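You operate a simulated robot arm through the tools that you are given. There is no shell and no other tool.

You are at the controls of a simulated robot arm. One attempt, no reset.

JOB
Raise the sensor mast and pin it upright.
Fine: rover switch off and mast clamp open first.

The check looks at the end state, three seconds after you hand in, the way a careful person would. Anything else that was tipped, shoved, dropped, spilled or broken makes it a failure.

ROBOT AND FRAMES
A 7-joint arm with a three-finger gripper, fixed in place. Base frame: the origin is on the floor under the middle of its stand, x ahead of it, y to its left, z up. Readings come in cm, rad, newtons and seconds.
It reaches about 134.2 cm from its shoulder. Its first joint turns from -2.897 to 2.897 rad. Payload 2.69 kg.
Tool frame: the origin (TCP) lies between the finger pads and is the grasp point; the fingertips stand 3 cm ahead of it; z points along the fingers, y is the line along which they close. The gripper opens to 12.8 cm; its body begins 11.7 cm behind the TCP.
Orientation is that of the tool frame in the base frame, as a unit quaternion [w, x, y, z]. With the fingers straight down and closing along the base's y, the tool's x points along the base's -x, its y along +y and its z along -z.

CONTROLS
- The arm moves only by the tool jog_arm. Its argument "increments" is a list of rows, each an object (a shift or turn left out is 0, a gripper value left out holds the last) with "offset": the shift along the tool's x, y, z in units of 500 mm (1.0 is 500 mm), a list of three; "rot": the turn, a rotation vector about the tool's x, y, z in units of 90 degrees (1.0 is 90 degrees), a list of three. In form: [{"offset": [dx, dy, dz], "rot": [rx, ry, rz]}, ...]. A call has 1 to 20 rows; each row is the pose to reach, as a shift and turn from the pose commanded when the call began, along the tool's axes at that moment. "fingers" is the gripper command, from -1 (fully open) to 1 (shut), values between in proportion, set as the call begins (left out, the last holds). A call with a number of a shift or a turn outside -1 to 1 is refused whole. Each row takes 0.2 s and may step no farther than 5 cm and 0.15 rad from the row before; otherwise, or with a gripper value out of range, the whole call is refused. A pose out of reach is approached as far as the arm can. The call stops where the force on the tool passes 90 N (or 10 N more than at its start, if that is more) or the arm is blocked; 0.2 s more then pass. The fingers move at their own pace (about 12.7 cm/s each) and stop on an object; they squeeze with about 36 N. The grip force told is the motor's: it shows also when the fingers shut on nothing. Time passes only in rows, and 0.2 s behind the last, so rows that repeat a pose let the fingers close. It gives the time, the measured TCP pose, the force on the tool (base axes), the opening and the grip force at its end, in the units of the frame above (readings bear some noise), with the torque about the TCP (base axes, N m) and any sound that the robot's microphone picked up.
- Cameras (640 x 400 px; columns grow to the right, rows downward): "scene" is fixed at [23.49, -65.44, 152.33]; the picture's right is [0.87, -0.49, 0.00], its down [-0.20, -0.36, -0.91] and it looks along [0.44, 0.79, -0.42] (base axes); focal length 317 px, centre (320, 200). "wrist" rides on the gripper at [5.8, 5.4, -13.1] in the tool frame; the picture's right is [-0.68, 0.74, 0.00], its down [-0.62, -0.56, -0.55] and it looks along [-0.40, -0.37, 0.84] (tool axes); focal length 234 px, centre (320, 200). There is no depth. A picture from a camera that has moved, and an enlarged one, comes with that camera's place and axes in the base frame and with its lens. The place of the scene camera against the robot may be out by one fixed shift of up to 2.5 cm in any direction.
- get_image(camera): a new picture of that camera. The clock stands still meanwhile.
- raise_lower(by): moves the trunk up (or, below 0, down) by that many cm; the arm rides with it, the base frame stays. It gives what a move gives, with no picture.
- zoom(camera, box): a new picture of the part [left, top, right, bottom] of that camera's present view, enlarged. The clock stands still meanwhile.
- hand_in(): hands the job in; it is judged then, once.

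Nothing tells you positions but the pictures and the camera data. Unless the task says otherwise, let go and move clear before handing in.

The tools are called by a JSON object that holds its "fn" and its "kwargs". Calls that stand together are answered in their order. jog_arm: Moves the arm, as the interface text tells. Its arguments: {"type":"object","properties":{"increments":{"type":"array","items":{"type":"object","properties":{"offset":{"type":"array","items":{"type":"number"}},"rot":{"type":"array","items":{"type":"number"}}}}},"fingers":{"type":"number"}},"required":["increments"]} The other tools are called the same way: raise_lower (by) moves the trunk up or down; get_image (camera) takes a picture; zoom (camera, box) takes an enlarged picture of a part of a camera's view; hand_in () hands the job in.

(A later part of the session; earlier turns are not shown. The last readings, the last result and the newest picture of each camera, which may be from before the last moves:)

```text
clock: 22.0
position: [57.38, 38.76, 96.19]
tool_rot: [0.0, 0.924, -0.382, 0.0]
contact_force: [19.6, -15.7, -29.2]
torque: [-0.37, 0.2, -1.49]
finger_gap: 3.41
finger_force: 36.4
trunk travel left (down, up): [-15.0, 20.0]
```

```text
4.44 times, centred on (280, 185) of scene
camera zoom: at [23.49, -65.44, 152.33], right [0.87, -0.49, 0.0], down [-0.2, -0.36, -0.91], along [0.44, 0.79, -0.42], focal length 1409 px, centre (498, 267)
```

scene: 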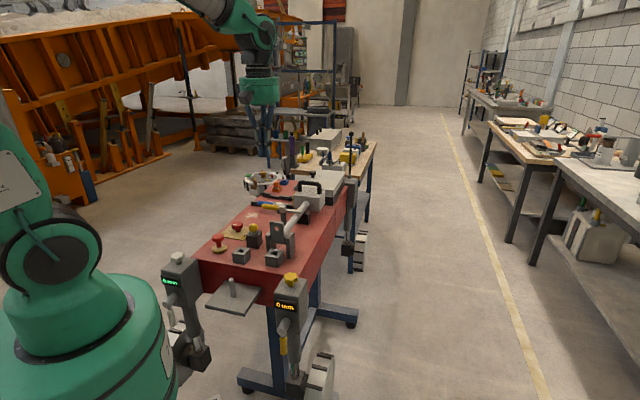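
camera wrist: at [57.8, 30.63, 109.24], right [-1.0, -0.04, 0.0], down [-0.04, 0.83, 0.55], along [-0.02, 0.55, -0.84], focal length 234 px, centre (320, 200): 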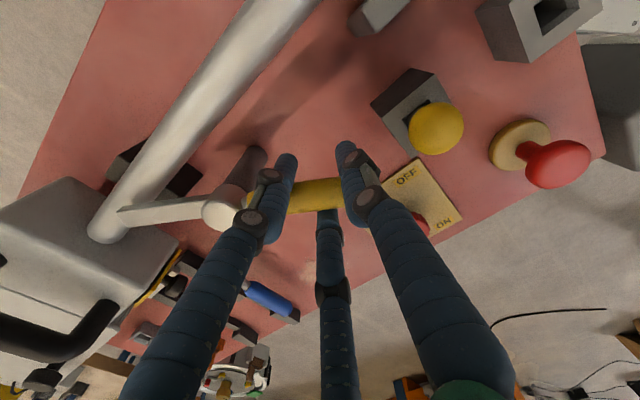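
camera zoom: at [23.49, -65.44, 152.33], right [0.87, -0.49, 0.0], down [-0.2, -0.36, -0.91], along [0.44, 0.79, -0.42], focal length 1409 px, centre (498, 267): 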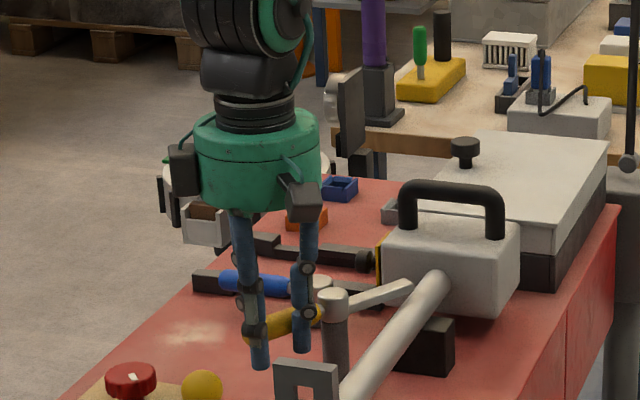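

60° so far and still free. Continue the last 30° in steps.

{"fn": "jog_arm", "kwargs": {"increments": [{"offset": [0.01306, 0.00665, 0], "rot": [0, 0, -0.0667]}, {"offset": [0.02674, 0.0119, 0], "rot": [0, 0, -0.1333]}, {"offset": [0.04089, 0.0157, 0], "rot": [0, 0, -0.2]}, {"offset": [0.05537, 0.01799, 0], "rot": [0, 0, -0.2667]}, {"offset": [0.07, 0.01876, 0], "rot": [0, 0, -0.3333]}], "fingers": 1}}

{"fn": "get_image", "kwargs": {"camera": "wrist"}}

{"fn": "zoom", "kwargs": {"camera": "scene", "box": [220, 140, 340, 230]}}

```text
clock: 23.2
position: [59.23, 35.59, 96.21]
tool_rot: [0.0, 0.992, -0.129, -0.001]
contact_force: [22.3, 1.3, -21.7]
torque: [-0.24, -0.22, -1.14]
finger_gap: 3.43
finger_force: 35.7
trunk travel left (down, up): [-15.0, 20.0]
```

```text
taken
camera wrist: at [63.58, 28.81, 109.28], right [-0.84, -0.54, 0.0], down [-0.45, 0.7, 0.55], along [-0.29, 0.46, -0.84], focal length 234 px, centre (320, 200)
```

wrist: 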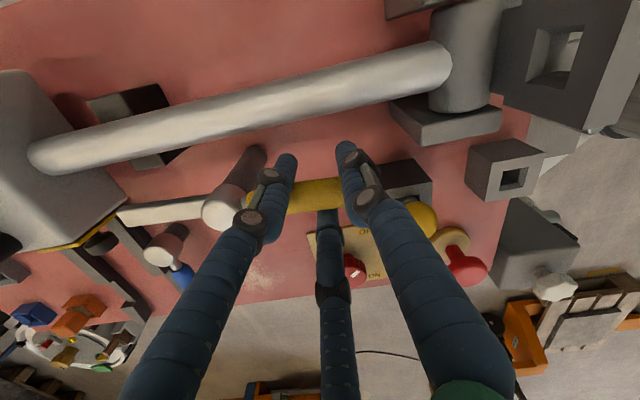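

```text
4.44 times, centred on (280, 185) of scene
camera zoom: at [23.49, -65.44, 152.33], right [0.87, -0.49, 0.0], down [-0.2, -0.36, -0.91], along [0.44, 0.79, -0.42], focal length 1409 px, centre (498, 267)
```

zoom: 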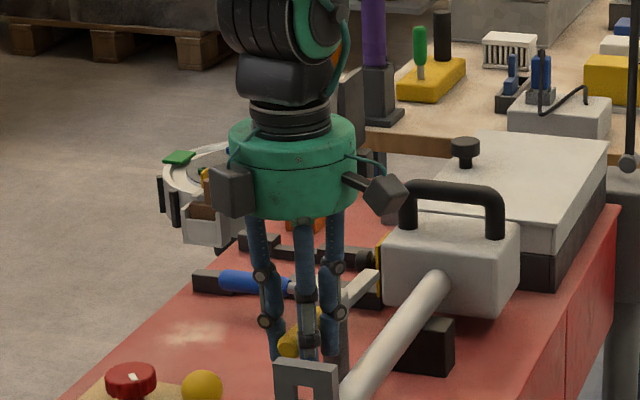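

The arm is now alongside the mast and off the tube. I'll zoom to check its clearance from the head.

{"fn": "zoom", "kwargs": {"camera": "wrist", "box": [0, 120, 260, 280]}}

{"fn": "zoom", "kwargs": {"camera": "scene", "box": [260, 165, 340, 225]}}

```text
2.46 times, centred on (130, 200) of wrist
camera zoom: at [63.58, 28.81, 109.28], right [-0.84, -0.54, 0.0], down [-0.45, 0.7, 0.55], along [-0.29, 0.46, -0.84], focal length 576 px, centre (788, 200)
```

zoom: 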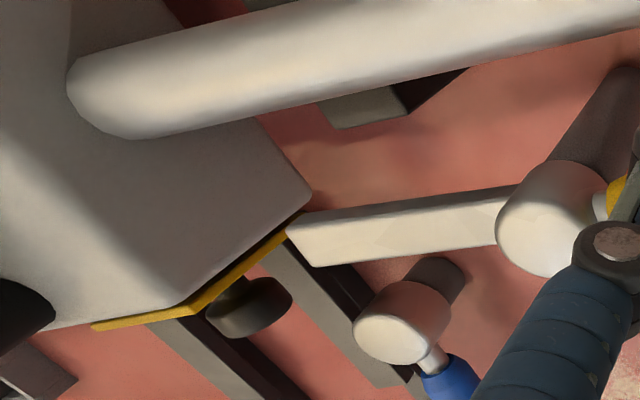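

```text
6.67 times, centred on (300, 195) of scene
camera zoom: at [23.49, -65.44, 152.33], right [0.87, -0.49, 0.0], down [-0.2, -0.36, -0.91], along [0.44, 0.79, -0.42], focal length 2114 px, centre (453, 233)
```

zoom: 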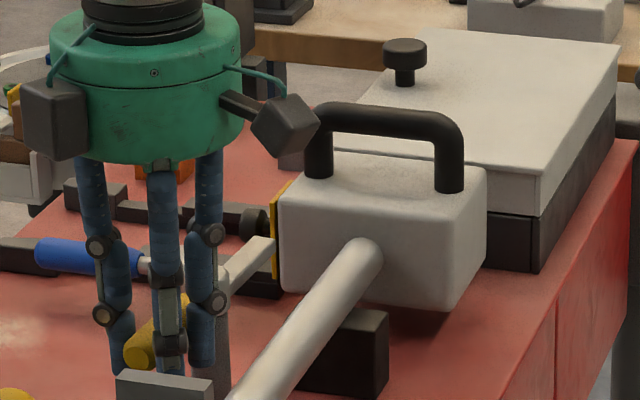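

The arm tip is right beside the head's corner, so I'll swing 10° more to give it clearance, watching the load.

{"fn": "jog_arm", "kwargs": {"increments": [{"offset": [0.0108, 0.0057, 0], "rot": [0, 0, -0.0556]}, {"offset": [0.0221, 0.0103, 0], "rot": [0, 0, -0.1111]}], "fingers": 1}}

{"fn": "zoom", "kwargs": {"camera": "wrist", "box": [0, 120, 260, 280]}}

{"fn": "get_image", "kwargs": {"camera": "wrist"}}

```text
clock: 23.8
position: [59.74, 34.94, 96.24]
tool_rot: [0.0, 0.999, -0.042, 0.0]
contact_force: [-17.9, 31.9, -1.1]
torque: [0.05, 0.54, -1.75]
finger_gap: 3.78
finger_force: 36.2
trunk travel left (down, up): [-15.0, 20.0]
```

```text
2.46 times, centred on (130, 200) of wrist
camera zoom: at [65.16, 29.08, 109.3], right [-0.74, -0.68, 0.0], down [-0.56, 0.62, 0.55], along [-0.37, 0.4, -0.84], focal length 576 px, centre (788, 200)
```

zoom: 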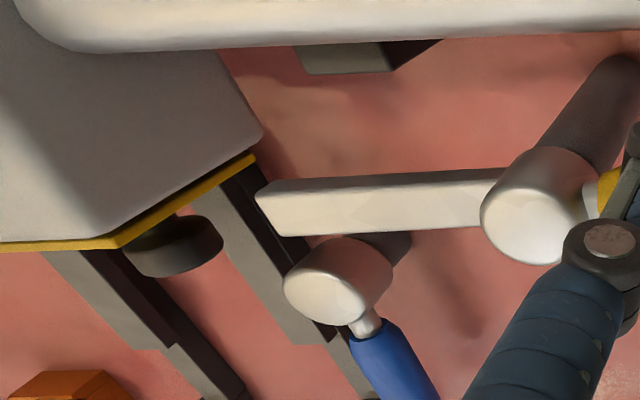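

```text
taken
camera wrist: at [65.16, 29.08, 109.3], right [-0.74, -0.68, 0.0], down [-0.56, 0.62, 0.55], along [-0.37, 0.4, -0.84], focal length 234 px, centre (320, 200)
```

wrist: 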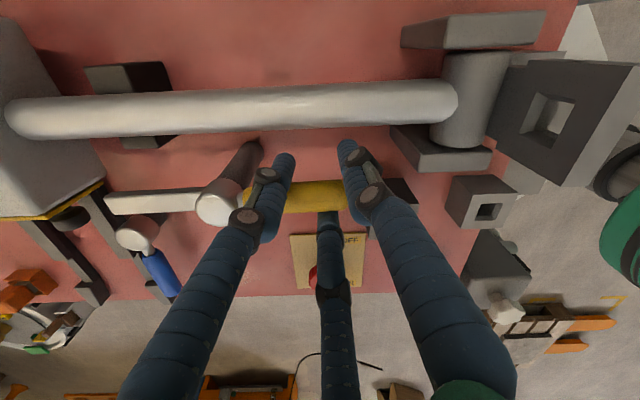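

The load rose, so the clamp is at its open stop (about 90°). I'll back off slightly, then release gently with a small opening because the mast tube is close, and lift straight up.

{"fn": "jog_arm", "kwargs": {"increments": [{"offset": [-0.0083, -0.0052, 0], "rot": [0, 0, 0.0444]}, {"offset": [-0.0083, -0.0052, 0], "rot": [0, 0, 0.0444]}], "fingers": 1}}

{"fn": "jog_arm", "kwargs": {"increments": [{"offset": [0, 0, 0]}, {"offset": [0, 0, 0]}, {"offset": [0, 0, -0.03]}, {"offset": [0, 0, -0.09]}, {"offset": [0, 0, -0.17]}, {"offset": [0, 0, -0.26]}], "fingers": 0.2}}

{"fn": "get_image", "kwargs": {"camera": "wrist"}}

{"fn": "zoom", "kwargs": {"camera": "scene", "box": [220, 140, 340, 230]}}

```text
clock: 24.4
position: [59.58, 34.9, 96.18]
tool_rot: [0.0, 0.997, -0.078, 0.001]
contact_force: [-11.8, 12.6, 2.4]
torque: [-0.06, 0.35, -0.68]
finger_gap: 3.54
finger_force: 35.8
trunk travel left (down, up): [-15.0, 20.0]
```

```text
clock: 25.8
position: [59.58, 34.9, 109.19]
tool_rot: [0.001, 0.997, -0.079, 0.0]
contact_force: [0.4, 0.1, -0.6]
torque: [0.0, 0.05, -0.03]
finger_gap: 5.13
finger_force: 0.1
trunk travel left (down, up): [-15.0, 20.0]
```

```text
taken
camera wrist: at [64.5, 28.75, 122.25], right [-0.78, -0.62, 0.0], down [-0.52, 0.66, 0.55], along [-0.34, 0.43, -0.84], focal length 234 px, centre (320, 200)
```

wrist: 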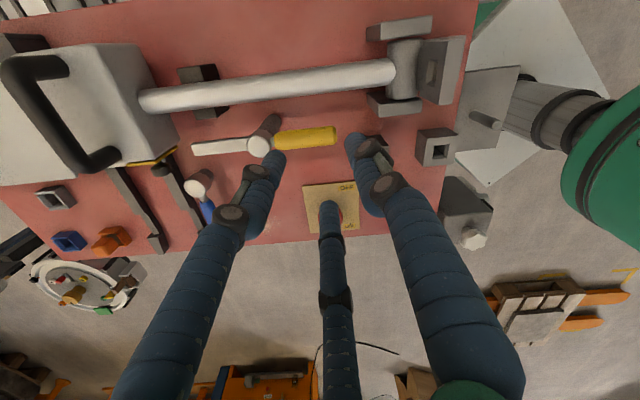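

```text
4.44 times, centred on (280, 185) of scene
camera zoom: at [23.49, -65.44, 152.33], right [0.87, -0.49, 0.0], down [-0.2, -0.36, -0.91], along [0.44, 0.79, -0.42], focal length 1409 px, centre (498, 267)
```

zoom: 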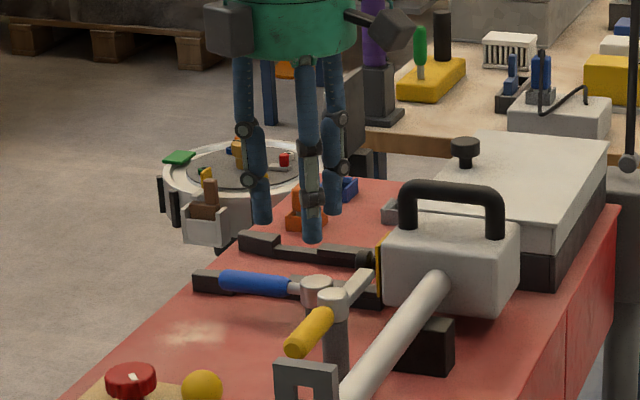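

The clamp is open. Now I'll measure the mast head's black handle, the tube and the hinge from this view.

{"fn": "zoom", "kwargs": {"camera": "wrist", "box": [0, 20, 240, 180]}}

{"fn": "zoom", "kwargs": {"camera": "wrist", "box": [340, 0, 500, 180]}}

{"fn": "zoom", "kwargs": {"camera": "scene", "box": [290, 165, 360, 215]}}

{"fn": "zoom", "kwargs": {"camera": "scene", "box": [225, 205, 315, 275]}}

```text
2.50 times, centred on (120, 100) of wrist
camera zoom: at [64.5, 28.75, 122.25], right [-0.78, -0.62, 0.0], down [-0.52, 0.66, 0.55], along [-0.34, 0.43, -0.84], focal length 585 px, centre (820, 450)
```

zoom: 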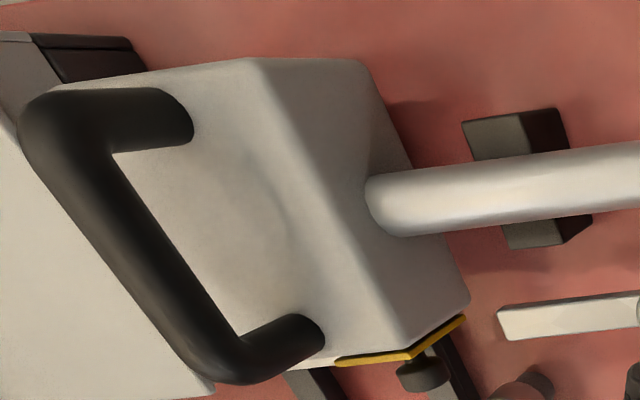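

```text
2.22 times, centred on (420, 90) of wrist
camera zoom: at [64.5, 28.75, 122.25], right [-0.78, -0.62, 0.0], down [-0.52, 0.66, 0.55], along [-0.34, 0.43, -0.84], focal length 520 px, centre (98, 444)
```

zoom: 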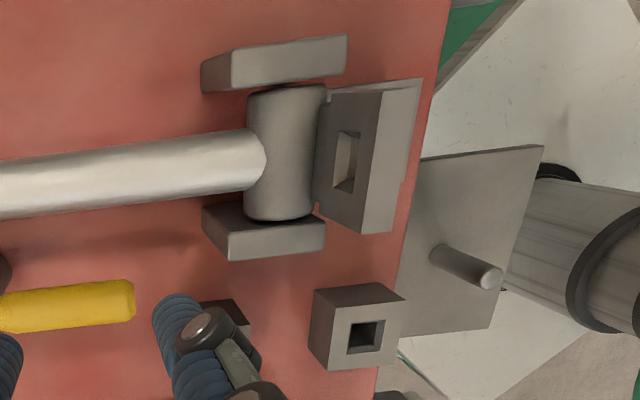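

```text
8.00 times, centred on (325, 190) of scene
camera zoom: at [23.49, -65.44, 152.33], right [0.87, -0.49, 0.0], down [-0.2, -0.36, -0.91], along [0.44, 0.79, -0.42], focal length 2537 px, centre (280, 280)
```

zoom: 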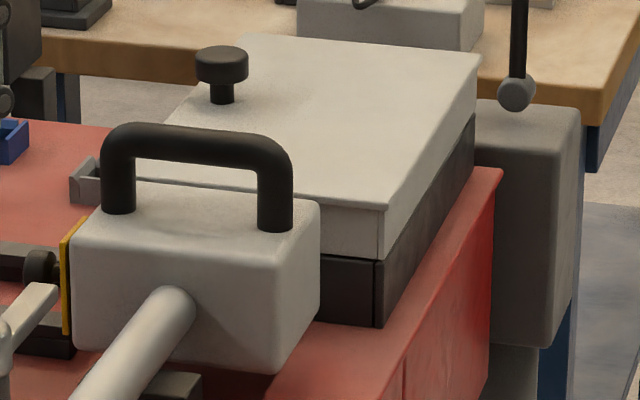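

```text
5.71 times, centred on (270, 240) of scene
camera zoom: at [23.49, -65.44, 152.33], right [0.87, -0.49, 0.0], down [-0.2, -0.36, -0.91], along [0.44, 0.79, -0.42], focal length 1812 px, centre (606, -29)
```

zoom: 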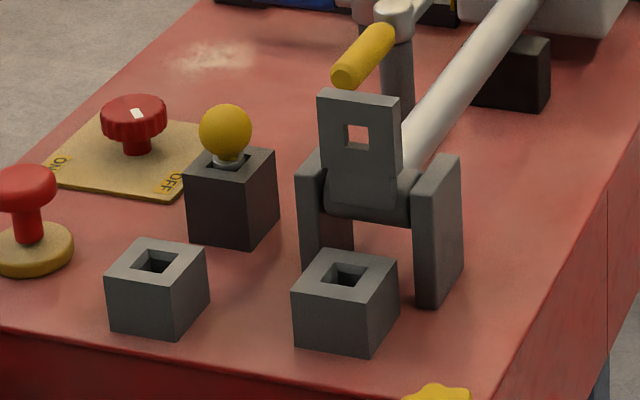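

The mast hinge is near (56.4, 24.8, ~93) and the head handle bar near (80, 48, 101), both along the 45° axis. Before gripping the handle I'll test in free space whether the arm can reach the end-of-lift pose (pointing horizontally outward at about z 126).

{"fn": "jog_arm", "kwargs": {"increments": [{"offset": [0, 0, -0.06], "rot": [0, 0, 0.0833]}, {"offset": [0, 0, -0.12], "rot": [0, 0, 0.1667]}, {"offset": [-0.01, 0.03, -0.18], "rot": [0, 0, 0.25]}, {"offset": [-0.02, 0.06, -0.22], "rot": [0, 0, 0.3333]}, {"offset": [-0.035, 0.1, -0.26], "rot": [0, 0, 0.4167]}, {"offset": [-0.05, 0.14, -0.3], "rot": [0, 0, 0.5]}, {"offset": [-0.065, 0.18, -0.32], "rot": [0, 0, 0.5833]}, {"offset": [-0.08, 0.22, -0.34], "rot": [0, 0, 0.6667]}, {"offset": [-0.095, 0.25, -0.34], "rot": [0, 0, 0.75]}, {"offset": [-0.105, 0.28, -0.34], "rot": [0, 0, 0.8333]}, {"offset": [-0.115, 0.31, -0.34], "rot": [0, 0, 0.9167]}, {"offset": [-0.1267, 0.338, -0.34], "rot": [0, 0, 1.0]}], "fingers": 0.2}}

{"fn": "get_image", "kwargs": {"camera": "scene"}}

{"fn": "get_image", "kwargs": {"camera": "wrist"}}

```text
clock: 28.4
position: [50.73, 19.22, 126.18]
tool_rot: [-0.001, -0.649, 0.761, 0.0]
contact_force: [0.1, 0.2, 0.0]
torque: [-0.05, 0.05, 0.01]
finger_gap: 5.12
finger_force: 0.0
trunk travel left (down, up): [-15.0, 20.0]
```

```text
taken
```

scene: 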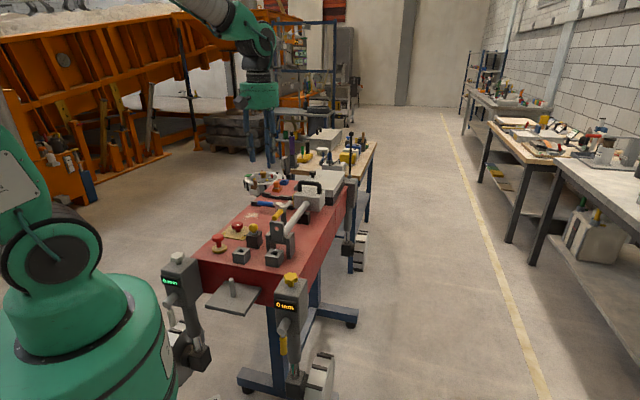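

```text
taken
camera wrist: at [44.55, 14.3, 139.28], right [-0.62, 0.78, 0.0], down [0.66, 0.52, 0.55], along [0.43, 0.34, -0.84], focal length 234 px, centre (320, 200)
```

wrist: 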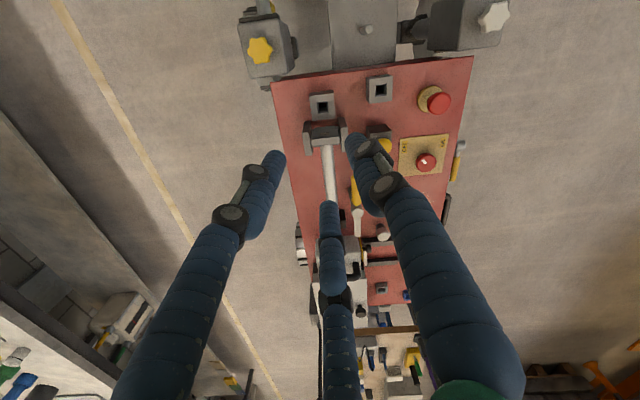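

Now tilt the tool up in free air towards horizontal-outward to see how far it can go.

{"fn": "jog_arm", "kwargs": {"increments": [{"rot": [0.049, -0.0674, 0]}, {"rot": [0.098, -0.1348, 0]}, {"rot": [0.147, -0.2023, 0]}, {"rot": [0.1959, -0.2697, 0]}, {"rot": [0.2449, -0.3371, 0]}, {"rot": [0.2939, -0.4045, 0]}, {"rot": [0.3429, -0.4719, 0]}, {"rot": [0.3919, -0.5393, 0]}, {"rot": [0.4409, -0.6068, 0]}, {"rot": [0.4898, -0.6742, 0]}, {"rot": [0.5388, -0.7416, 0]}, {"rot": [0.5878, -0.809, 0]}], "fingers": 0.2}}

{"fn": "get_image", "kwargs": {"camera": "scene"}}

{"fn": "get_image", "kwargs": {"camera": "wrist"}}

```text
clock: 31.0
position: [50.43, 19.33, 126.15]
tool_rot: [0.706, -0.458, 0.537, 0.055]
contact_force: [0.2, 0.6, 0.7]
torque: [-0.06, 0.0, -0.02]
finger_gap: 5.15
finger_force: 0.1
trunk travel left (down, up): [-15.0, 20.0]
```

```text
taken
```

scene: 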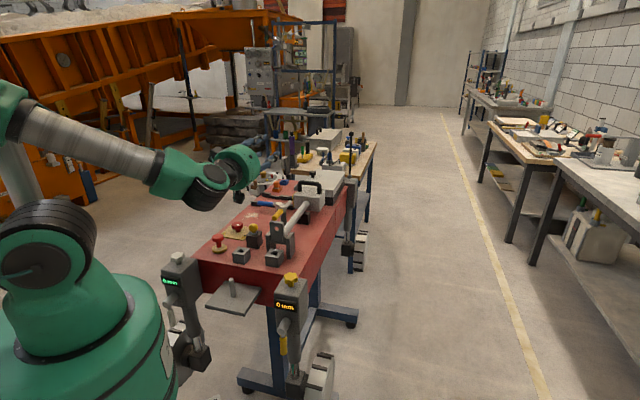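

```text
taken
camera wrist: at [40.8, 10.62, 118.29], right [-0.7, 0.7, 0.11], down [-0.32, -0.46, 0.83], along [0.63, 0.55, 0.55], focal length 234 px, centre (320, 200)
```

wrist: 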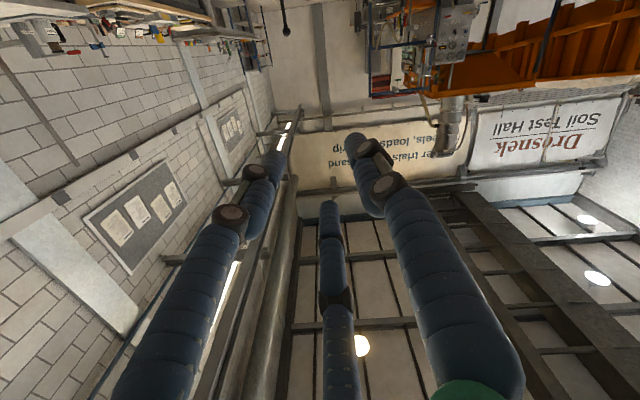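

The horizontal-outward pose is reachable, so a rigid handle-grip lift should work. I'll untilt and move above the head handle.

{"fn": "jog_arm", "kwargs": {"increments": [{"offset": [0.0, 0.0, 0.03], "rot": [-0.049, 0.0674, 0]}, {"offset": [0.0, 0.0, 0.08], "rot": [-0.098, 0.1348, 0]}, {"offset": [0.0, 0.0, 0.15], "rot": [-0.147, 0.2023, 0]}, {"offset": [0.0, 0.0, 0.23], "rot": [-0.1959, 0.2697, 0]}, {"offset": [0.0, 0.0, 0.31], "rot": [-0.2449, 0.3371, 0]}, {"offset": [0.01, 0.007, 0.39], "rot": [-0.2939, 0.4045, 0]}, {"offset": [0.03, 0.021, 0.47], "rot": [-0.3429, 0.4719, 0]}, {"offset": [0.06, 0.042, 0.55], "rot": [-0.3919, 0.5393, 0]}, {"offset": [0.09, 0.063, 0.63], "rot": [-0.4409, 0.6068, 0]}, {"offset": [0.12, 0.084, 0.7], "rot": [-0.4898, 0.6742, 0]}, {"offset": [0.15, 0.105, 0.77], "rot": [-0.5388, 0.7416, 0]}, {"offset": [0.18, 0.126, 0.828], "rot": [-0.5878, 0.809, 0]}], "fingers": -0.1}}

{"fn": "get_image", "kwargs": {"camera": "wrist"}}

{"fn": "zoom", "kwargs": {"camera": "wrist", "box": [230, 50, 430, 220]}}

{"fn": "zoom", "kwargs": {"camera": "scene", "box": [260, 110, 380, 220]}}

```text
clock: 33.8
position: [79.26, 48.05, 130.76]
tool_rot: [0.084, -0.647, 0.758, -0.013]
contact_force: [-3.8, -2.6, 4.8]
torque: [0.25, -0.41, -0.01]
finger_gap: 7.05
finger_force: 0.0
trunk travel left (down, up): [-15.0, 20.0]
stopped in row 12: the arm was blocked; the commanded pose is now the measured one
```

```text
taken
camera wrist: at [71.37, 41.93, 142.32], right [-0.62, 0.78, -0.02], down [0.57, 0.46, 0.68], along [0.54, 0.41, -0.73], focal length 234 px, centre (320, 200)
```

wrist: 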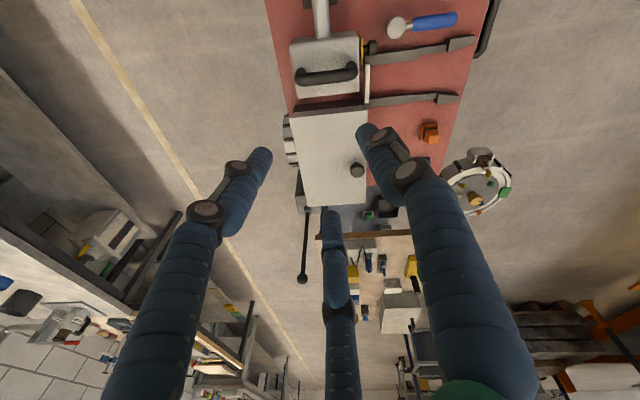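

```text
2.35 times, centred on (330, 135) of wrist
camera zoom: at [71.37, 41.93, 142.32], right [-0.62, 0.78, -0.02], down [0.57, 0.46, 0.68], along [0.54, 0.41, -0.73], focal length 551 px, centre (296, 353)
```

zoom: 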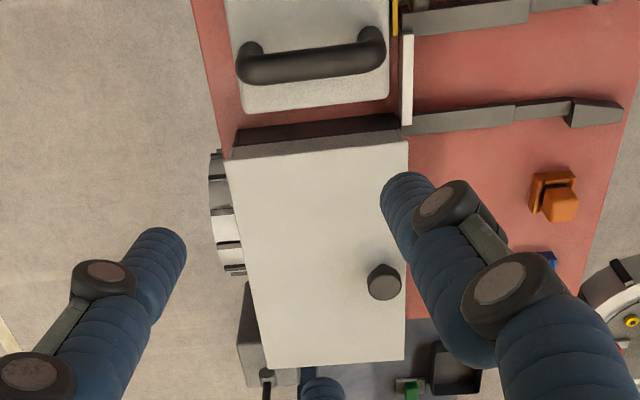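

```text
3.64 times, centred on (320, 165) of scene
camera zoom: at [23.49, -65.44, 152.33], right [0.87, -0.49, 0.0], down [-0.2, -0.36, -0.91], along [0.44, 0.79, -0.42], focal length 1153 px, centre (320, 327)
```

zoom: 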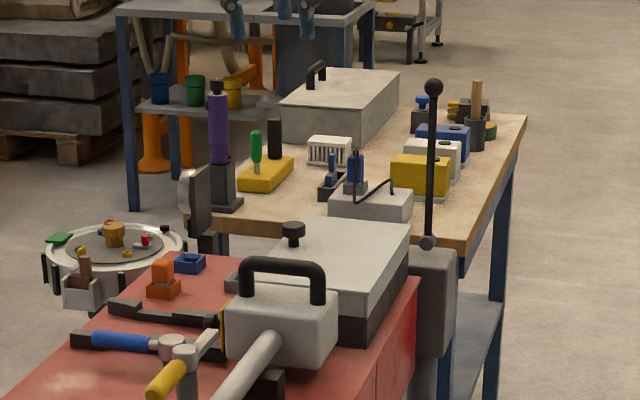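

The arm reports being blocked at z≈131 with little tool force. I'll look at the whole scene to see why.

{"fn": "get_image", "kwargs": {"camera": "scene"}}

```text
taken
```

scene: 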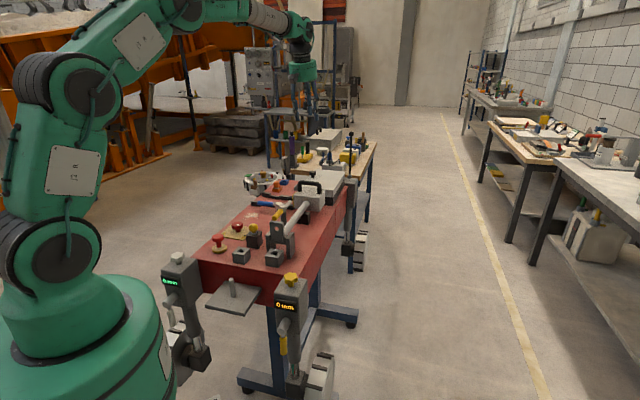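

The arm looks unobstructed, so this may just be a kinematic hiccup. I'll finish the untilt slowly and lower a little.

{"fn": "jog_arm", "kwargs": {"increments": [{"offset": [0, 0, 0.0], "rot": [-0.0317, 0.0436, 0]}, {"offset": [0, 0, 0.02], "rot": [-0.0634, 0.0872, 0]}, {"offset": [0, 0, 0.06], "rot": [-0.0634, 0.0872, 0]}, {"offset": [0, 0, 0.1], "rot": [-0.0634, 0.0872, 0]}], "fingers": -0.1}}

```text
clock: 34.8
position: [80.34, 48.6, 124.75]
tool_rot: [-0.007, -0.648, 0.761, -0.018]
contact_force: [-0.8, -1.0, 1.0]
torque: [0.09, -0.1, 0.03]
finger_gap: 7.02
finger_force: 0.0
trunk travel left (down, up): [-15.0, 20.0]
```

It moves fine again. I'll lower further, slowly.

{"fn": "jog_arm", "kwargs": {"increments": [{"offset": [0, 0, 0.03]}, {"offset": [0, 0, 0.06]}, {"offset": [0, 0, 0.1]}, {"offset": [0, 0, 0.14]}, {"offset": [0, 0, 0.16]}, {"offset": [0, 0, 0.16]}], "fingers": -0.1}}

{"fn": "get_image", "kwargs": {"camera": "wrist"}}

{"fn": "zoom", "kwargs": {"camera": "wrist", "box": [230, 50, 430, 220]}}

```text
clock: 36.2
position: [80.49, 48.46, 116.55]
tool_rot: [-0.008, -0.648, 0.762, -0.018]
contact_force: [-0.9, 0.7, -0.7]
torque: [-0.02, -0.01, 0.0]
finger_gap: 7.04
finger_force: 0.1
trunk travel left (down, up): [-15.0, 20.0]
```

```text
taken
camera wrist: at [74.18, 43.92, 129.83], right [-0.62, 0.78, -0.04], down [0.65, 0.54, 0.54], along [0.44, 0.31, -0.84], focal length 234 px, centre (320, 200)
```

wrist: 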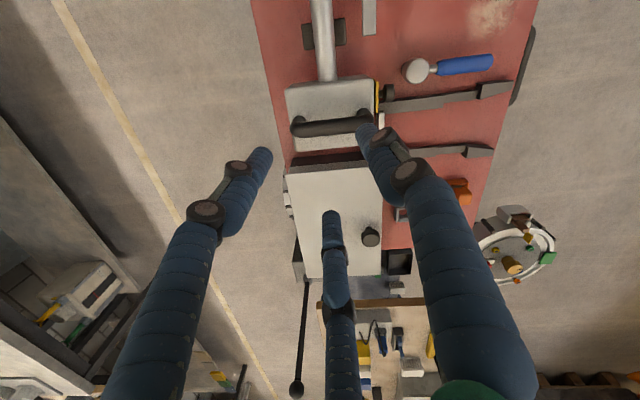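

```text
2.35 times, centred on (330, 135) of wrist
camera zoom: at [74.18, 43.92, 129.83], right [-0.62, 0.78, -0.04], down [0.65, 0.54, 0.54], along [0.44, 0.31, -0.84], focal length 551 px, centre (296, 353)
```

zoom: 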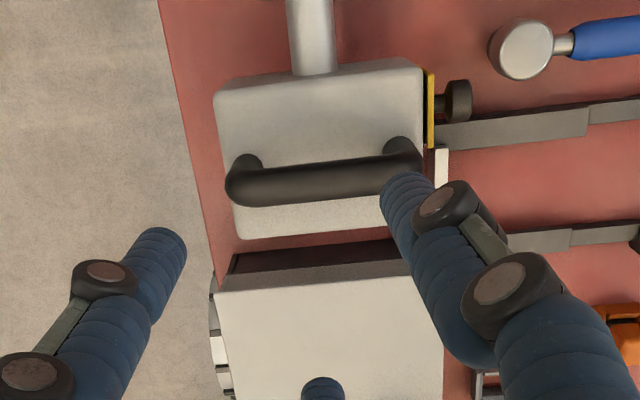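

The bar centre is about (80.0, 48.9, 100.8), along v. I'll straighten the tool, set the yaw so two fingers go on the hinge side and one on the far side, and come to just above it.

{"fn": "jog_arm", "kwargs": {"increments": [{"offset": [0, 0.008, 0.04], "rot": [-0.004, -0.008, 0.02]}, {"offset": [0, 0.016, 0.09], "rot": [-0.008, -0.016, 0.04]}, {"offset": [0, 0.0243, 0.14], "rot": [-0.0108, -0.0228, 0.0633]}, {"offset": [0, 0.0243, 0.18], "rot": [-0.0108, -0.0228, 0.0633]}, {"offset": [0, 0.0243, 0.191], "rot": [-0.0108, -0.0228, 0.0633]}], "fingers": 0.14}}

{"fn": "get_image", "kwargs": {"camera": "wrist"}}

{"fn": "zoom", "kwargs": {"camera": "wrist", "box": [230, 100, 430, 260]}}

{"fn": "zoom", "kwargs": {"camera": "scene", "box": [270, 130, 370, 210]}}

```text
clock: 37.4
position: [79.51, 48.23, 107.09]
tool_rot: [0.001, -0.61, 0.793, 0.0]
contact_force: [-0.5, 0.4, 0.6]
torque: [-0.04, 0.02, 0.02]
finger_gap: 5.51
finger_force: 0.1
trunk travel left (down, up): [-15.0, 20.0]
```

```text
taken
camera wrist: at [72.79, 43.91, 120.09], right [-0.54, 0.84, 0.0], down [0.7, 0.45, 0.55], along [0.46, 0.3, -0.83], focal length 234 px, centre (320, 200)
```

wrist: 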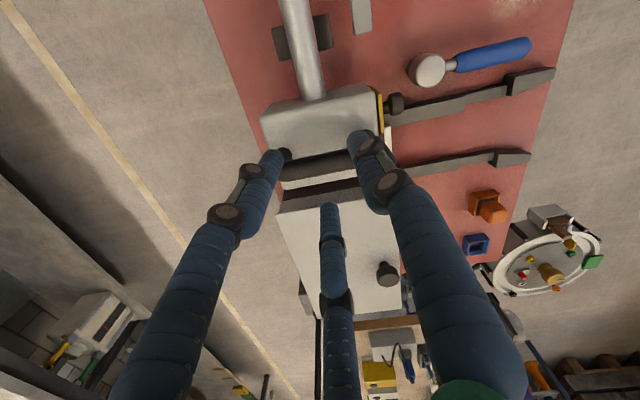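

```text
2.50 times, centred on (330, 180) of wrist
camera zoom: at [72.79, 43.91, 120.09], right [-0.54, 0.84, 0.0], down [0.7, 0.45, 0.55], along [0.46, 0.3, -0.83], focal length 585 px, centre (295, 250)
```

zoom: 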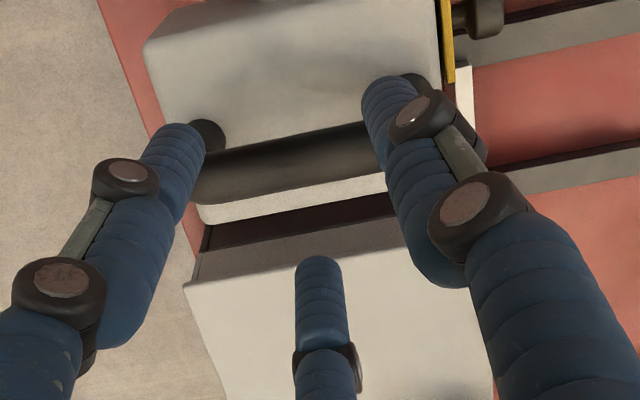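

```text
5.00 times, centred on (320, 170) of scene
camera zoom: at [23.49, -65.44, 152.33], right [0.87, -0.49, 0.0], down [-0.2, -0.36, -0.91], along [0.44, 0.79, -0.42], focal length 1586 px, centre (320, 350)
```

zoom: 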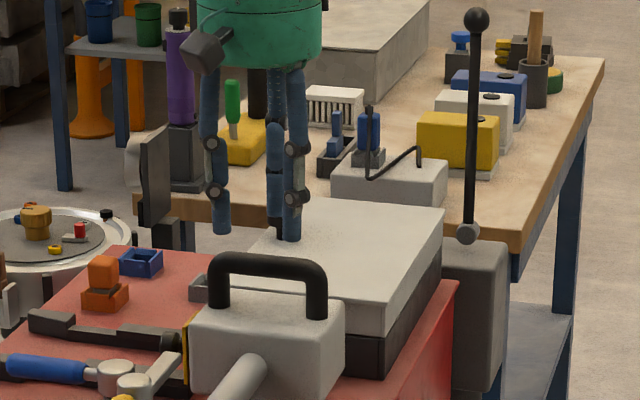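

Aligned: the bar is about 1 cm to the +u side of the axis as planned. Descend, then close while shifting +u.

{"fn": "jog_arm", "kwargs": {"increments": [{"offset": [0, 0, 0.03]}, {"offset": [0, 0, 0.06]}, {"offset": [0, 0, 0.09]}, {"offset": [0, 0, 0.11]}], "fingers": 0.14}}

{"fn": "zoom", "kwargs": {"camera": "wrist", "box": [230, 100, 430, 260]}}

{"fn": "zoom", "kwargs": {"camera": "scene", "box": [270, 130, 370, 210]}}

```text
clock: 38.4
position: [79.42, 48.27, 101.52]
tool_rot: [0.001, -0.61, 0.793, 0.0]
contact_force: [0.8, 0.0, 0.3]
torque: [0.0, 0.0, -0.03]
finger_gap: 5.51
finger_force: 0.0
trunk travel left (down, up): [-15.0, 20.0]
```

```text
2.50 times, centred on (330, 180) of wrist
camera zoom: at [72.81, 43.9, 114.63], right [-0.54, 0.84, 0.0], down [0.7, 0.45, 0.55], along [0.46, 0.3, -0.83], focal length 585 px, centre (295, 250)
```

zoom: 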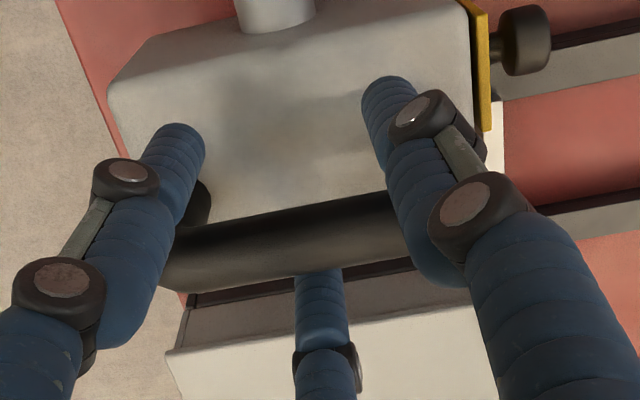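

```text
5.00 times, centred on (320, 170) of scene
camera zoom: at [23.49, -65.44, 152.33], right [0.87, -0.49, 0.0], down [-0.2, -0.36, -0.91], along [0.44, 0.79, -0.42], focal length 1586 px, centre (320, 350)
```

zoom: 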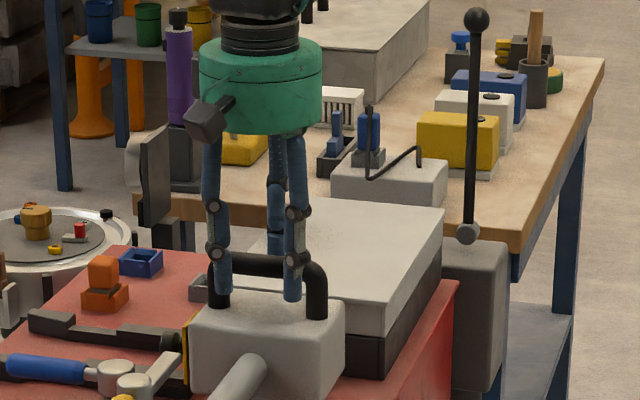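

The bar sits between the two front fingers and the rear one. Close with a 0.9 cm shift towards +u.

{"fn": "jog_arm", "kwargs": {"increments": [{"offset": [-0.0156, -0.009, 0]}, {"offset": [-0.0156, -0.009, 0]}, {"offset": [-0.0156, -0.009, 0]}], "fingers": 1}}

{"fn": "zoom", "kwargs": {"camera": "wrist", "box": [230, 100, 430, 260]}}

{"fn": "zoom", "kwargs": {"camera": "scene", "box": [270, 130, 370, 210]}}

```text
clock: 39.2
position: [79.84, 48.62, 101.67]
tool_rot: [0.001, -0.609, 0.793, -0.001]
contact_force: [-19.5, -22.7, 4.2]
torque: [-0.46, 0.28, -0.1]
finger_gap: 3.0
finger_force: 45.0
trunk travel left (down, up): [-15.0, 20.0]
```

```text
2.50 times, centred on (330, 180) of wrist
camera zoom: at [73.28, 44.36, 114.67], right [-0.54, 0.84, 0.0], down [0.7, 0.45, 0.55], along [0.46, 0.29, -0.84], focal length 585 px, centre (295, 250)
```

zoom: 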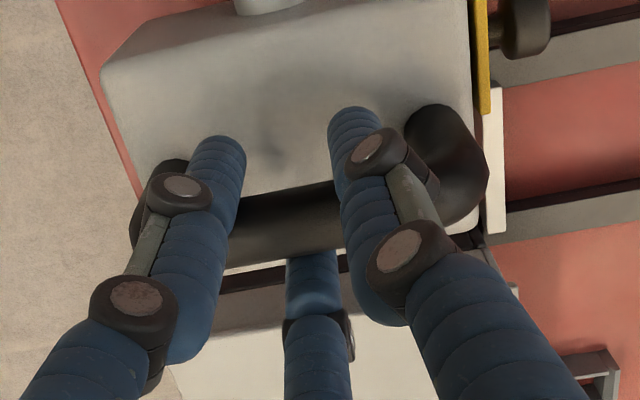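

```text
5.00 times, centred on (320, 170) of scene
camera zoom: at [23.49, -65.44, 152.33], right [0.87, -0.49, 0.0], down [-0.2, -0.36, -0.91], along [0.44, 0.79, -0.42], focal length 1586 px, centre (320, 350)
```

zoom: 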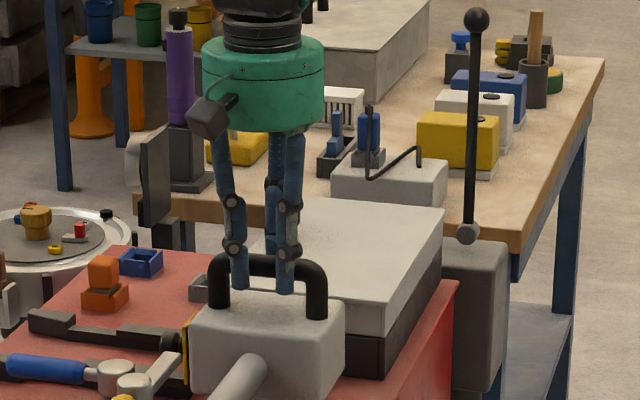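

Gripped, gap 3.0, with about 30 N from my over-shift, which I'll take out. Start the lift: the first 10° about the hinge axis (u≈57.5, z≈93.2).

{"fn": "jog_arm", "kwargs": {"increments": [{"offset": [0.0113, 0.0065, -0.0289], "rot": [0.0139, -0.0241, 0]}, {"offset": [0.0194, 0.0112, -0.0574], "rot": [0.0278, -0.0481, 0]}, {"offset": [0.0285, 0.0164, -0.0855], "rot": [0.0417, -0.0722, 0]}, {"offset": [0.0387, 0.0223, -0.1131], "rot": [0.0556, -0.0962, 0]}], "fingers": 1}}

{"fn": "zoom", "kwargs": {"camera": "scene", "box": [230, 130, 370, 270]}}

```text
clock: 40.2
position: [78.48, 47.2, 107.21]
tool_rot: [0.087, -0.607, 0.79, 0.012]
contact_force: [-11.8, -15.0, -6.2]
torque: [-0.61, 0.29, -0.27]
finger_gap: 2.99
finger_force: 45.1
trunk travel left (down, up): [-15.0, 20.0]
```

```text
2.86 times, centred on (300, 200) of scene
camera zoom: at [23.49, -65.44, 152.33], right [0.87, -0.49, 0.0], down [-0.2, -0.36, -0.91], along [0.44, 0.79, -0.42], focal length 906 px, centre (377, 200)
```

zoom: 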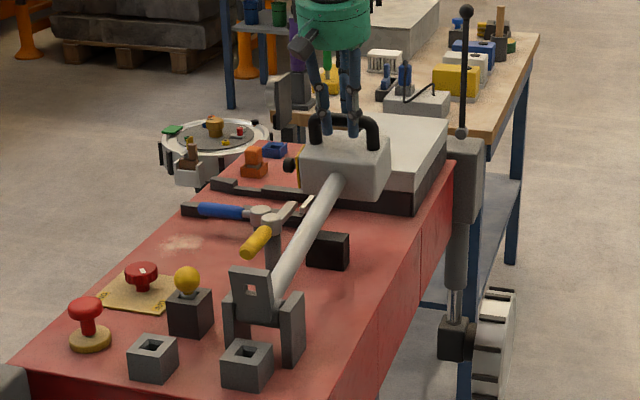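

The mast is rising with the gripper and the loads are small. Next 20°.

{"fn": "jog_arm", "kwargs": {"increments": [{"offset": [0.015, 0.0087, -0.0456], "rot": [0.0222, -0.0385, 0]}, {"offset": [0.0293, 0.0169, -0.0902], "rot": [0.0444, -0.077, 0]}, {"offset": [0.0462, 0.0267, -0.1336], "rot": [0.0667, -0.1155, 0]}, {"offset": [0.0657, 0.0379, -0.1754], "rot": [0.0889, -0.154, 0]}, {"offset": [0.0877, 0.0506, -0.2156], "rot": [0.1111, -0.1925, 0]}], "fingers": 1}}

{"fn": "zoom", "kwargs": {"camera": "scene", "box": [220, 110, 380, 270]}}

```text
clock: 41.4
position: [73.73, 42.33, 117.13]
tool_rot: [0.259, -0.588, 0.766, 0.033]
contact_force: [-2.2, 1.4, 1.5]
torque: [-0.46, -0.04, -0.4]
finger_gap: 2.97
finger_force: 45.2
trunk travel left (down, up): [-15.0, 20.0]
```

```text
2.50 times, centred on (300, 190) of scene
camera zoom: at [23.49, -65.44, 152.33], right [0.87, -0.49, 0.0], down [-0.2, -0.36, -0.91], along [0.44, 0.79, -0.42], focal length 793 px, centre (370, 225)
```

zoom: 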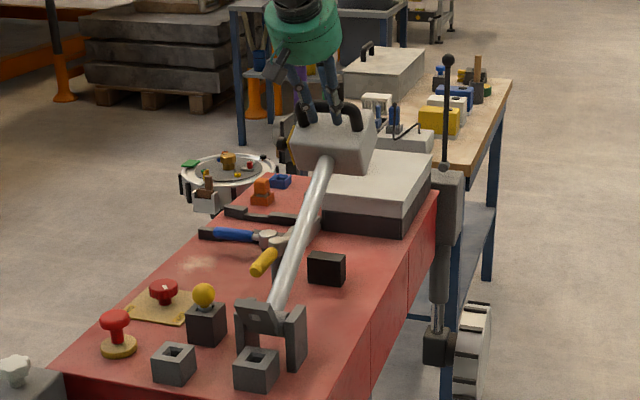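

Load is nearly zero, so the hinge estimate is good. Next 30°.

{"fn": "jog_arm", "kwargs": {"increments": [{"offset": [0.0149, 0.0086, -0.0569], "rot": [0.0278, -0.0481, 0]}, {"offset": [0.034, 0.0196, -0.1121], "rot": [0.0556, -0.0962, 0]}, {"offset": [0.0571, 0.033, -0.1651], "rot": [0.0833, -0.1443, 0]}, {"offset": [0.0842, 0.0486, -0.2156], "rot": [0.1111, -0.1925, 0]}, {"offset": [0.115, 0.0664, -0.2632], "rot": [0.1389, -0.2406, 0]}, {"offset": [0.1493, 0.0862, -0.3075], "rot": [0.1667, -0.2887, 0]}], "fingers": 1}}

{"fn": "zoom", "kwargs": {"camera": "scene", "box": [200, 80, 380, 280]}}

```text
clock: 42.5
position: [67.72, 36.48, 123.22]
tool_rot: [0.417, -0.552, 0.72, 0.056]
contact_force: [0.0, 10.7, 8.6]
torque: [0.72, 0.67, 1.44]
finger_gap: 3.01
finger_force: 45.0
trunk travel left (down, up): [-15.0, 20.0]
stopped in row 5: the force on the tool passed its limit at 103 N (the readings are from after the stop); the commanded pose is now the measured one
```

```text
2.00 times, centred on (290, 180) of scene
camera zoom: at [23.49, -65.44, 152.33], right [0.87, -0.49, 0.0], down [-0.2, -0.36, -0.91], along [0.44, 0.79, -0.42], focal length 634 px, centre (380, 240)
```

zoom: 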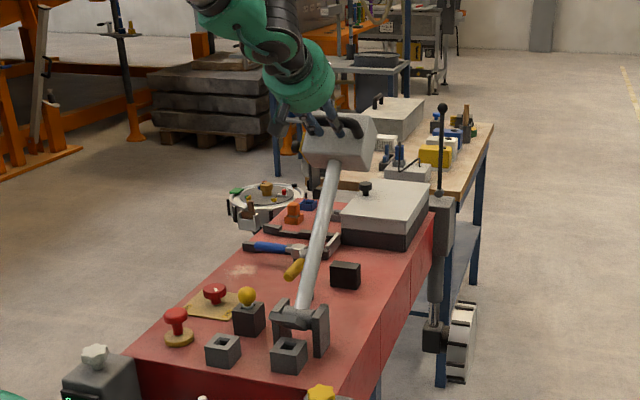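

The call stopped on a force spike at about 48° mast angle; residual loads are now low. I'll look at the arm's posture and the grip before going on.

{"fn": "get_image", "kwargs": {"camera": "scene"}}

{"fn": "get_image", "kwargs": {"camera": "wrist"}}

{"fn": "zoom", "kwargs": {"camera": "scene", "box": [260, 100, 340, 170]}}

```text
taken
```

scene: 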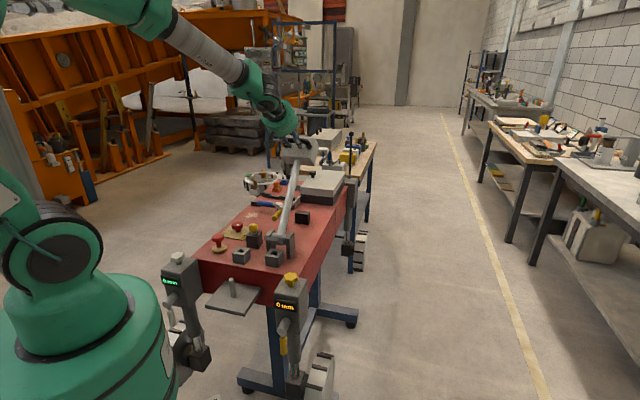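

```text
taken
camera wrist: at [56.0, 26.96, 125.84], right [-0.59, 0.79, 0.17], down [0.21, -0.05, 0.98], along [0.78, 0.61, -0.13], focal length 234 px, centre (320, 200)
```

wrist: 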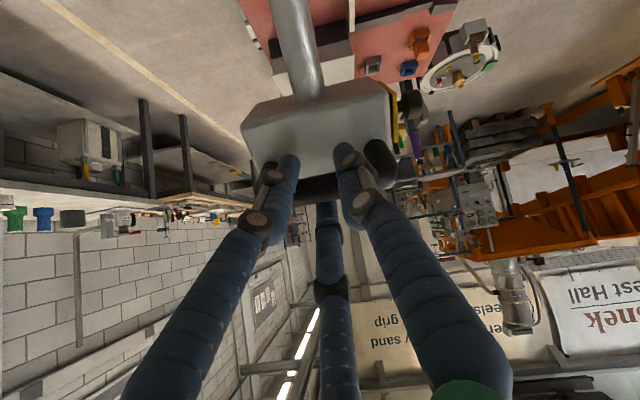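

```text
5.71 times, centred on (300, 135) of scene
camera zoom: at [23.49, -65.44, 152.33], right [0.87, -0.49, 0.0], down [-0.2, -0.36, -0.91], along [0.44, 0.79, -0.42], focal length 1812 px, centre (434, 571)
```

zoom: 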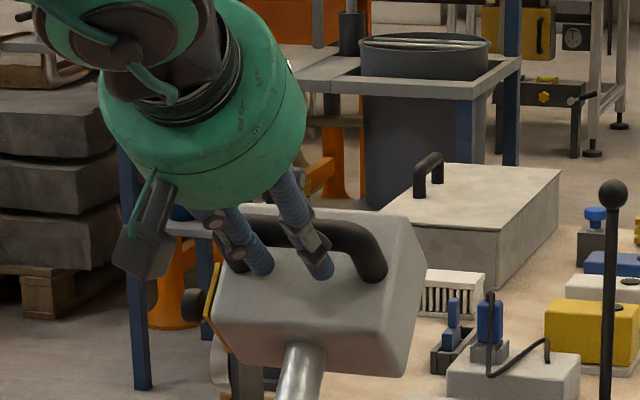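

The grip is intact; the spike looks like the arm passing near a straight-wrist posture too fast. I'll continue in much smaller steps.

{"fn": "jog_arm", "kwargs": {"increments": [{"offset": [0.0034, 0.002, -0.0174], "rot": [0.0083, -0.0145, 0]}, {"offset": [0.0034, 0.002, -0.0174], "rot": [0.0083, -0.0145, 0]}, {"offset": [0.0072, 0.0042, -0.0347], "rot": [0.0166, -0.0289, 0]}, {"offset": [0.0072, 0.0042, -0.0347], "rot": [0.0166, -0.0289, 0]}, {"offset": [0.0114, 0.0066, -0.0519], "rot": [0.0249, -0.0433, 0]}, {"offset": [0.0114, 0.0066, -0.0519], "rot": [0.0249, -0.0433, 0]}, {"offset": [0.016, 0.0092, -0.069], "rot": [0.0332, -0.0578, 0]}, {"offset": [0.016, 0.0092, -0.069], "rot": [0.0332, -0.0578, 0]}], "fingers": 1}}

{"fn": "get_image", "kwargs": {"camera": "scene"}}

```text
clock: 44.2
position: [65.24, 33.92, 124.86]
tool_rot: [0.465, -0.536, 0.702, 0.062]
contact_force: [-2.3, 22.3, 25.5]
torque: [0.3, -0.4, 0.25]
finger_gap: 3.01
finger_force: 44.7
trunk travel left (down, up): [-15.0, 20.0]
```

```text
taken
```

scene: 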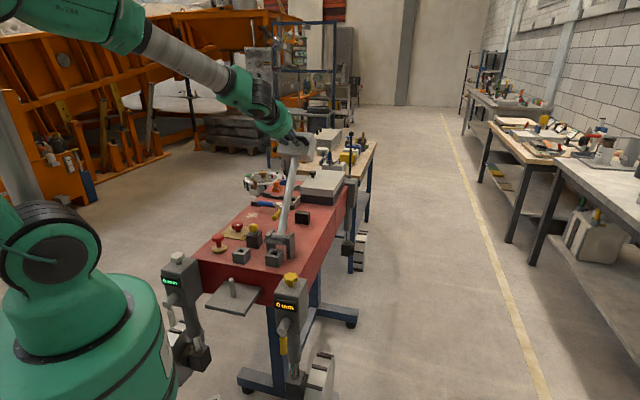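

It works at slow speed (mast now about 54°). I'll continue with a small outward correction to relieve the load.

{"fn": "jog_arm", "kwargs": {"increments": [{"offset": [-0.0018, 0.0012, -0.0184], "rot": [0.0083, -0.0144, 0]}, {"offset": [0.0021, 0.0035, -0.0357], "rot": [0.0166, -0.0289, 0]}, {"offset": [0.0064, 0.006, -0.0528], "rot": [0.0249, -0.0433, 0]}, {"offset": [0.0111, 0.0087, -0.0698], "rot": [0.0332, -0.0578, 0]}, {"offset": [0.0162, 0.0116, -0.0867], "rot": [0.0415, -0.0722, 0]}, {"offset": [0.0217, 0.0147, -0.1034], "rot": [0.0499, -0.0867, 0]}, {"offset": [0.0275, 0.0181, -0.1199], "rot": [0.0582, -0.1011, 0]}, {"offset": [0.0337, 0.0216, -0.1363], "rot": [0.0665, -0.1156, 0]}, {"offset": [0.0403, 0.0254, -0.1524], "rot": [0.0748, -0.13, 0]}, {"offset": [0.0472, 0.0294, -0.1684], "rot": [0.0831, -0.1445, 0]}], "fingers": 1}}

{"fn": "get_image", "kwargs": {"camera": "scene"}}

```text
clock: 46.5
position: [59.14, 27.88, 127.19]
tool_rot: [0.574, -0.496, 0.647, 0.078]
contact_force: [-0.3, 0.1, 7.2]
torque: [-0.13, -0.24, 0.34]
finger_gap: 3.0
finger_force: 44.7
trunk travel left (down, up): [-15.0, 20.0]
```

```text
taken
```

scene: 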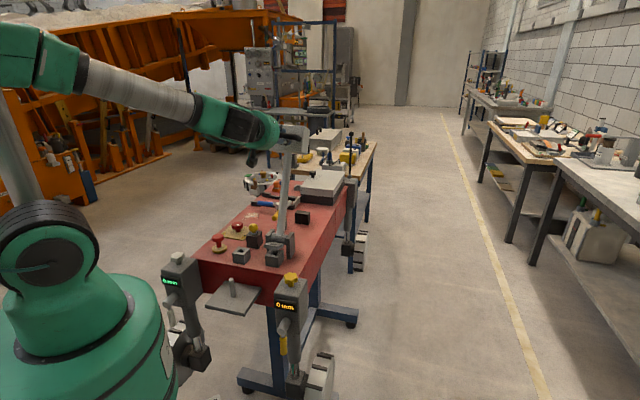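

The mast is at about 69° with almost no load. Next 18°, same slow pace.

{"fn": "jog_arm", "kwargs": {"increments": [{"offset": [0.0035, 0.002, -0.0174], "rot": [0.0083, -0.0144, 0]}, {"offset": [0.0075, 0.0043, -0.0347], "rot": [0.0166, -0.0289, 0]}, {"offset": [0.0118, 0.0068, -0.0518], "rot": [0.0249, -0.0433, 0]}, {"offset": [0.0165, 0.0095, -0.0688], "rot": [0.0332, -0.0578, 0]}, {"offset": [0.0216, 0.0124, -0.0857], "rot": [0.0415, -0.0722, 0]}, {"offset": [0.027, 0.0155, -0.1024], "rot": [0.0499, -0.0867, 0]}, {"offset": [0.0329, 0.0189, -0.1189], "rot": [0.0582, -0.1011, 0]}, {"offset": [0.0391, 0.0224, -0.1353], "rot": [0.0665, -0.1156, 0]}, {"offset": [0.0457, 0.0262, -0.1514], "rot": [0.0748, -0.13, 0]}, {"offset": [0.0526, 0.0302, -0.1674], "rot": [0.0831, -0.1445, 0]}, {"offset": [0.0599, 0.0344, -0.1831], "rot": [0.0914, -0.1589, 0]}, {"offset": [0.0676, 0.0388, -0.1986], "rot": [0.0997, -0.1734, 0]}], "fingers": 1}}

{"fn": "get_image", "kwargs": {"camera": "scene"}}

{"fn": "zoom", "kwargs": {"camera": "scene", "box": [220, 190, 340, 280]}}

```text
clock: 49.0
position: [51.62, 20.37, 127.04]
tool_rot: [0.694, -0.434, 0.567, 0.093]
contact_force: [-2.1, -0.4, 25.0]
torque: [0.11, -0.44, -0.42]
finger_gap: 3.02
finger_force: 44.5
trunk travel left (down, up): [-15.0, 20.0]
```

```text
taken
```

scene: 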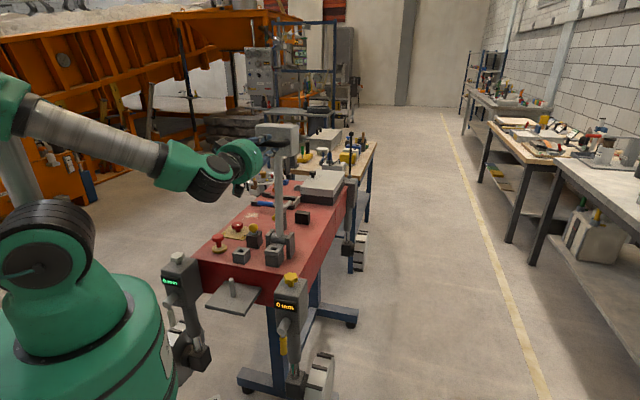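

```text
4.44 times, centred on (280, 235) of scene
camera zoom: at [23.49, -65.44, 152.33], right [0.87, -0.49, 0.0], down [-0.2, -0.36, -0.91], along [0.44, 0.79, -0.42], focal length 1409 px, centre (498, 44)
```

zoom: 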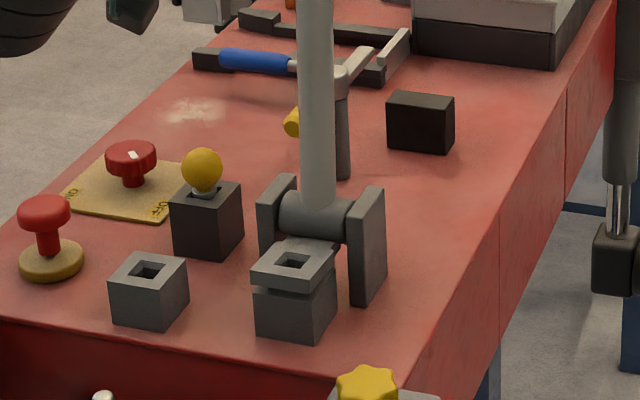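

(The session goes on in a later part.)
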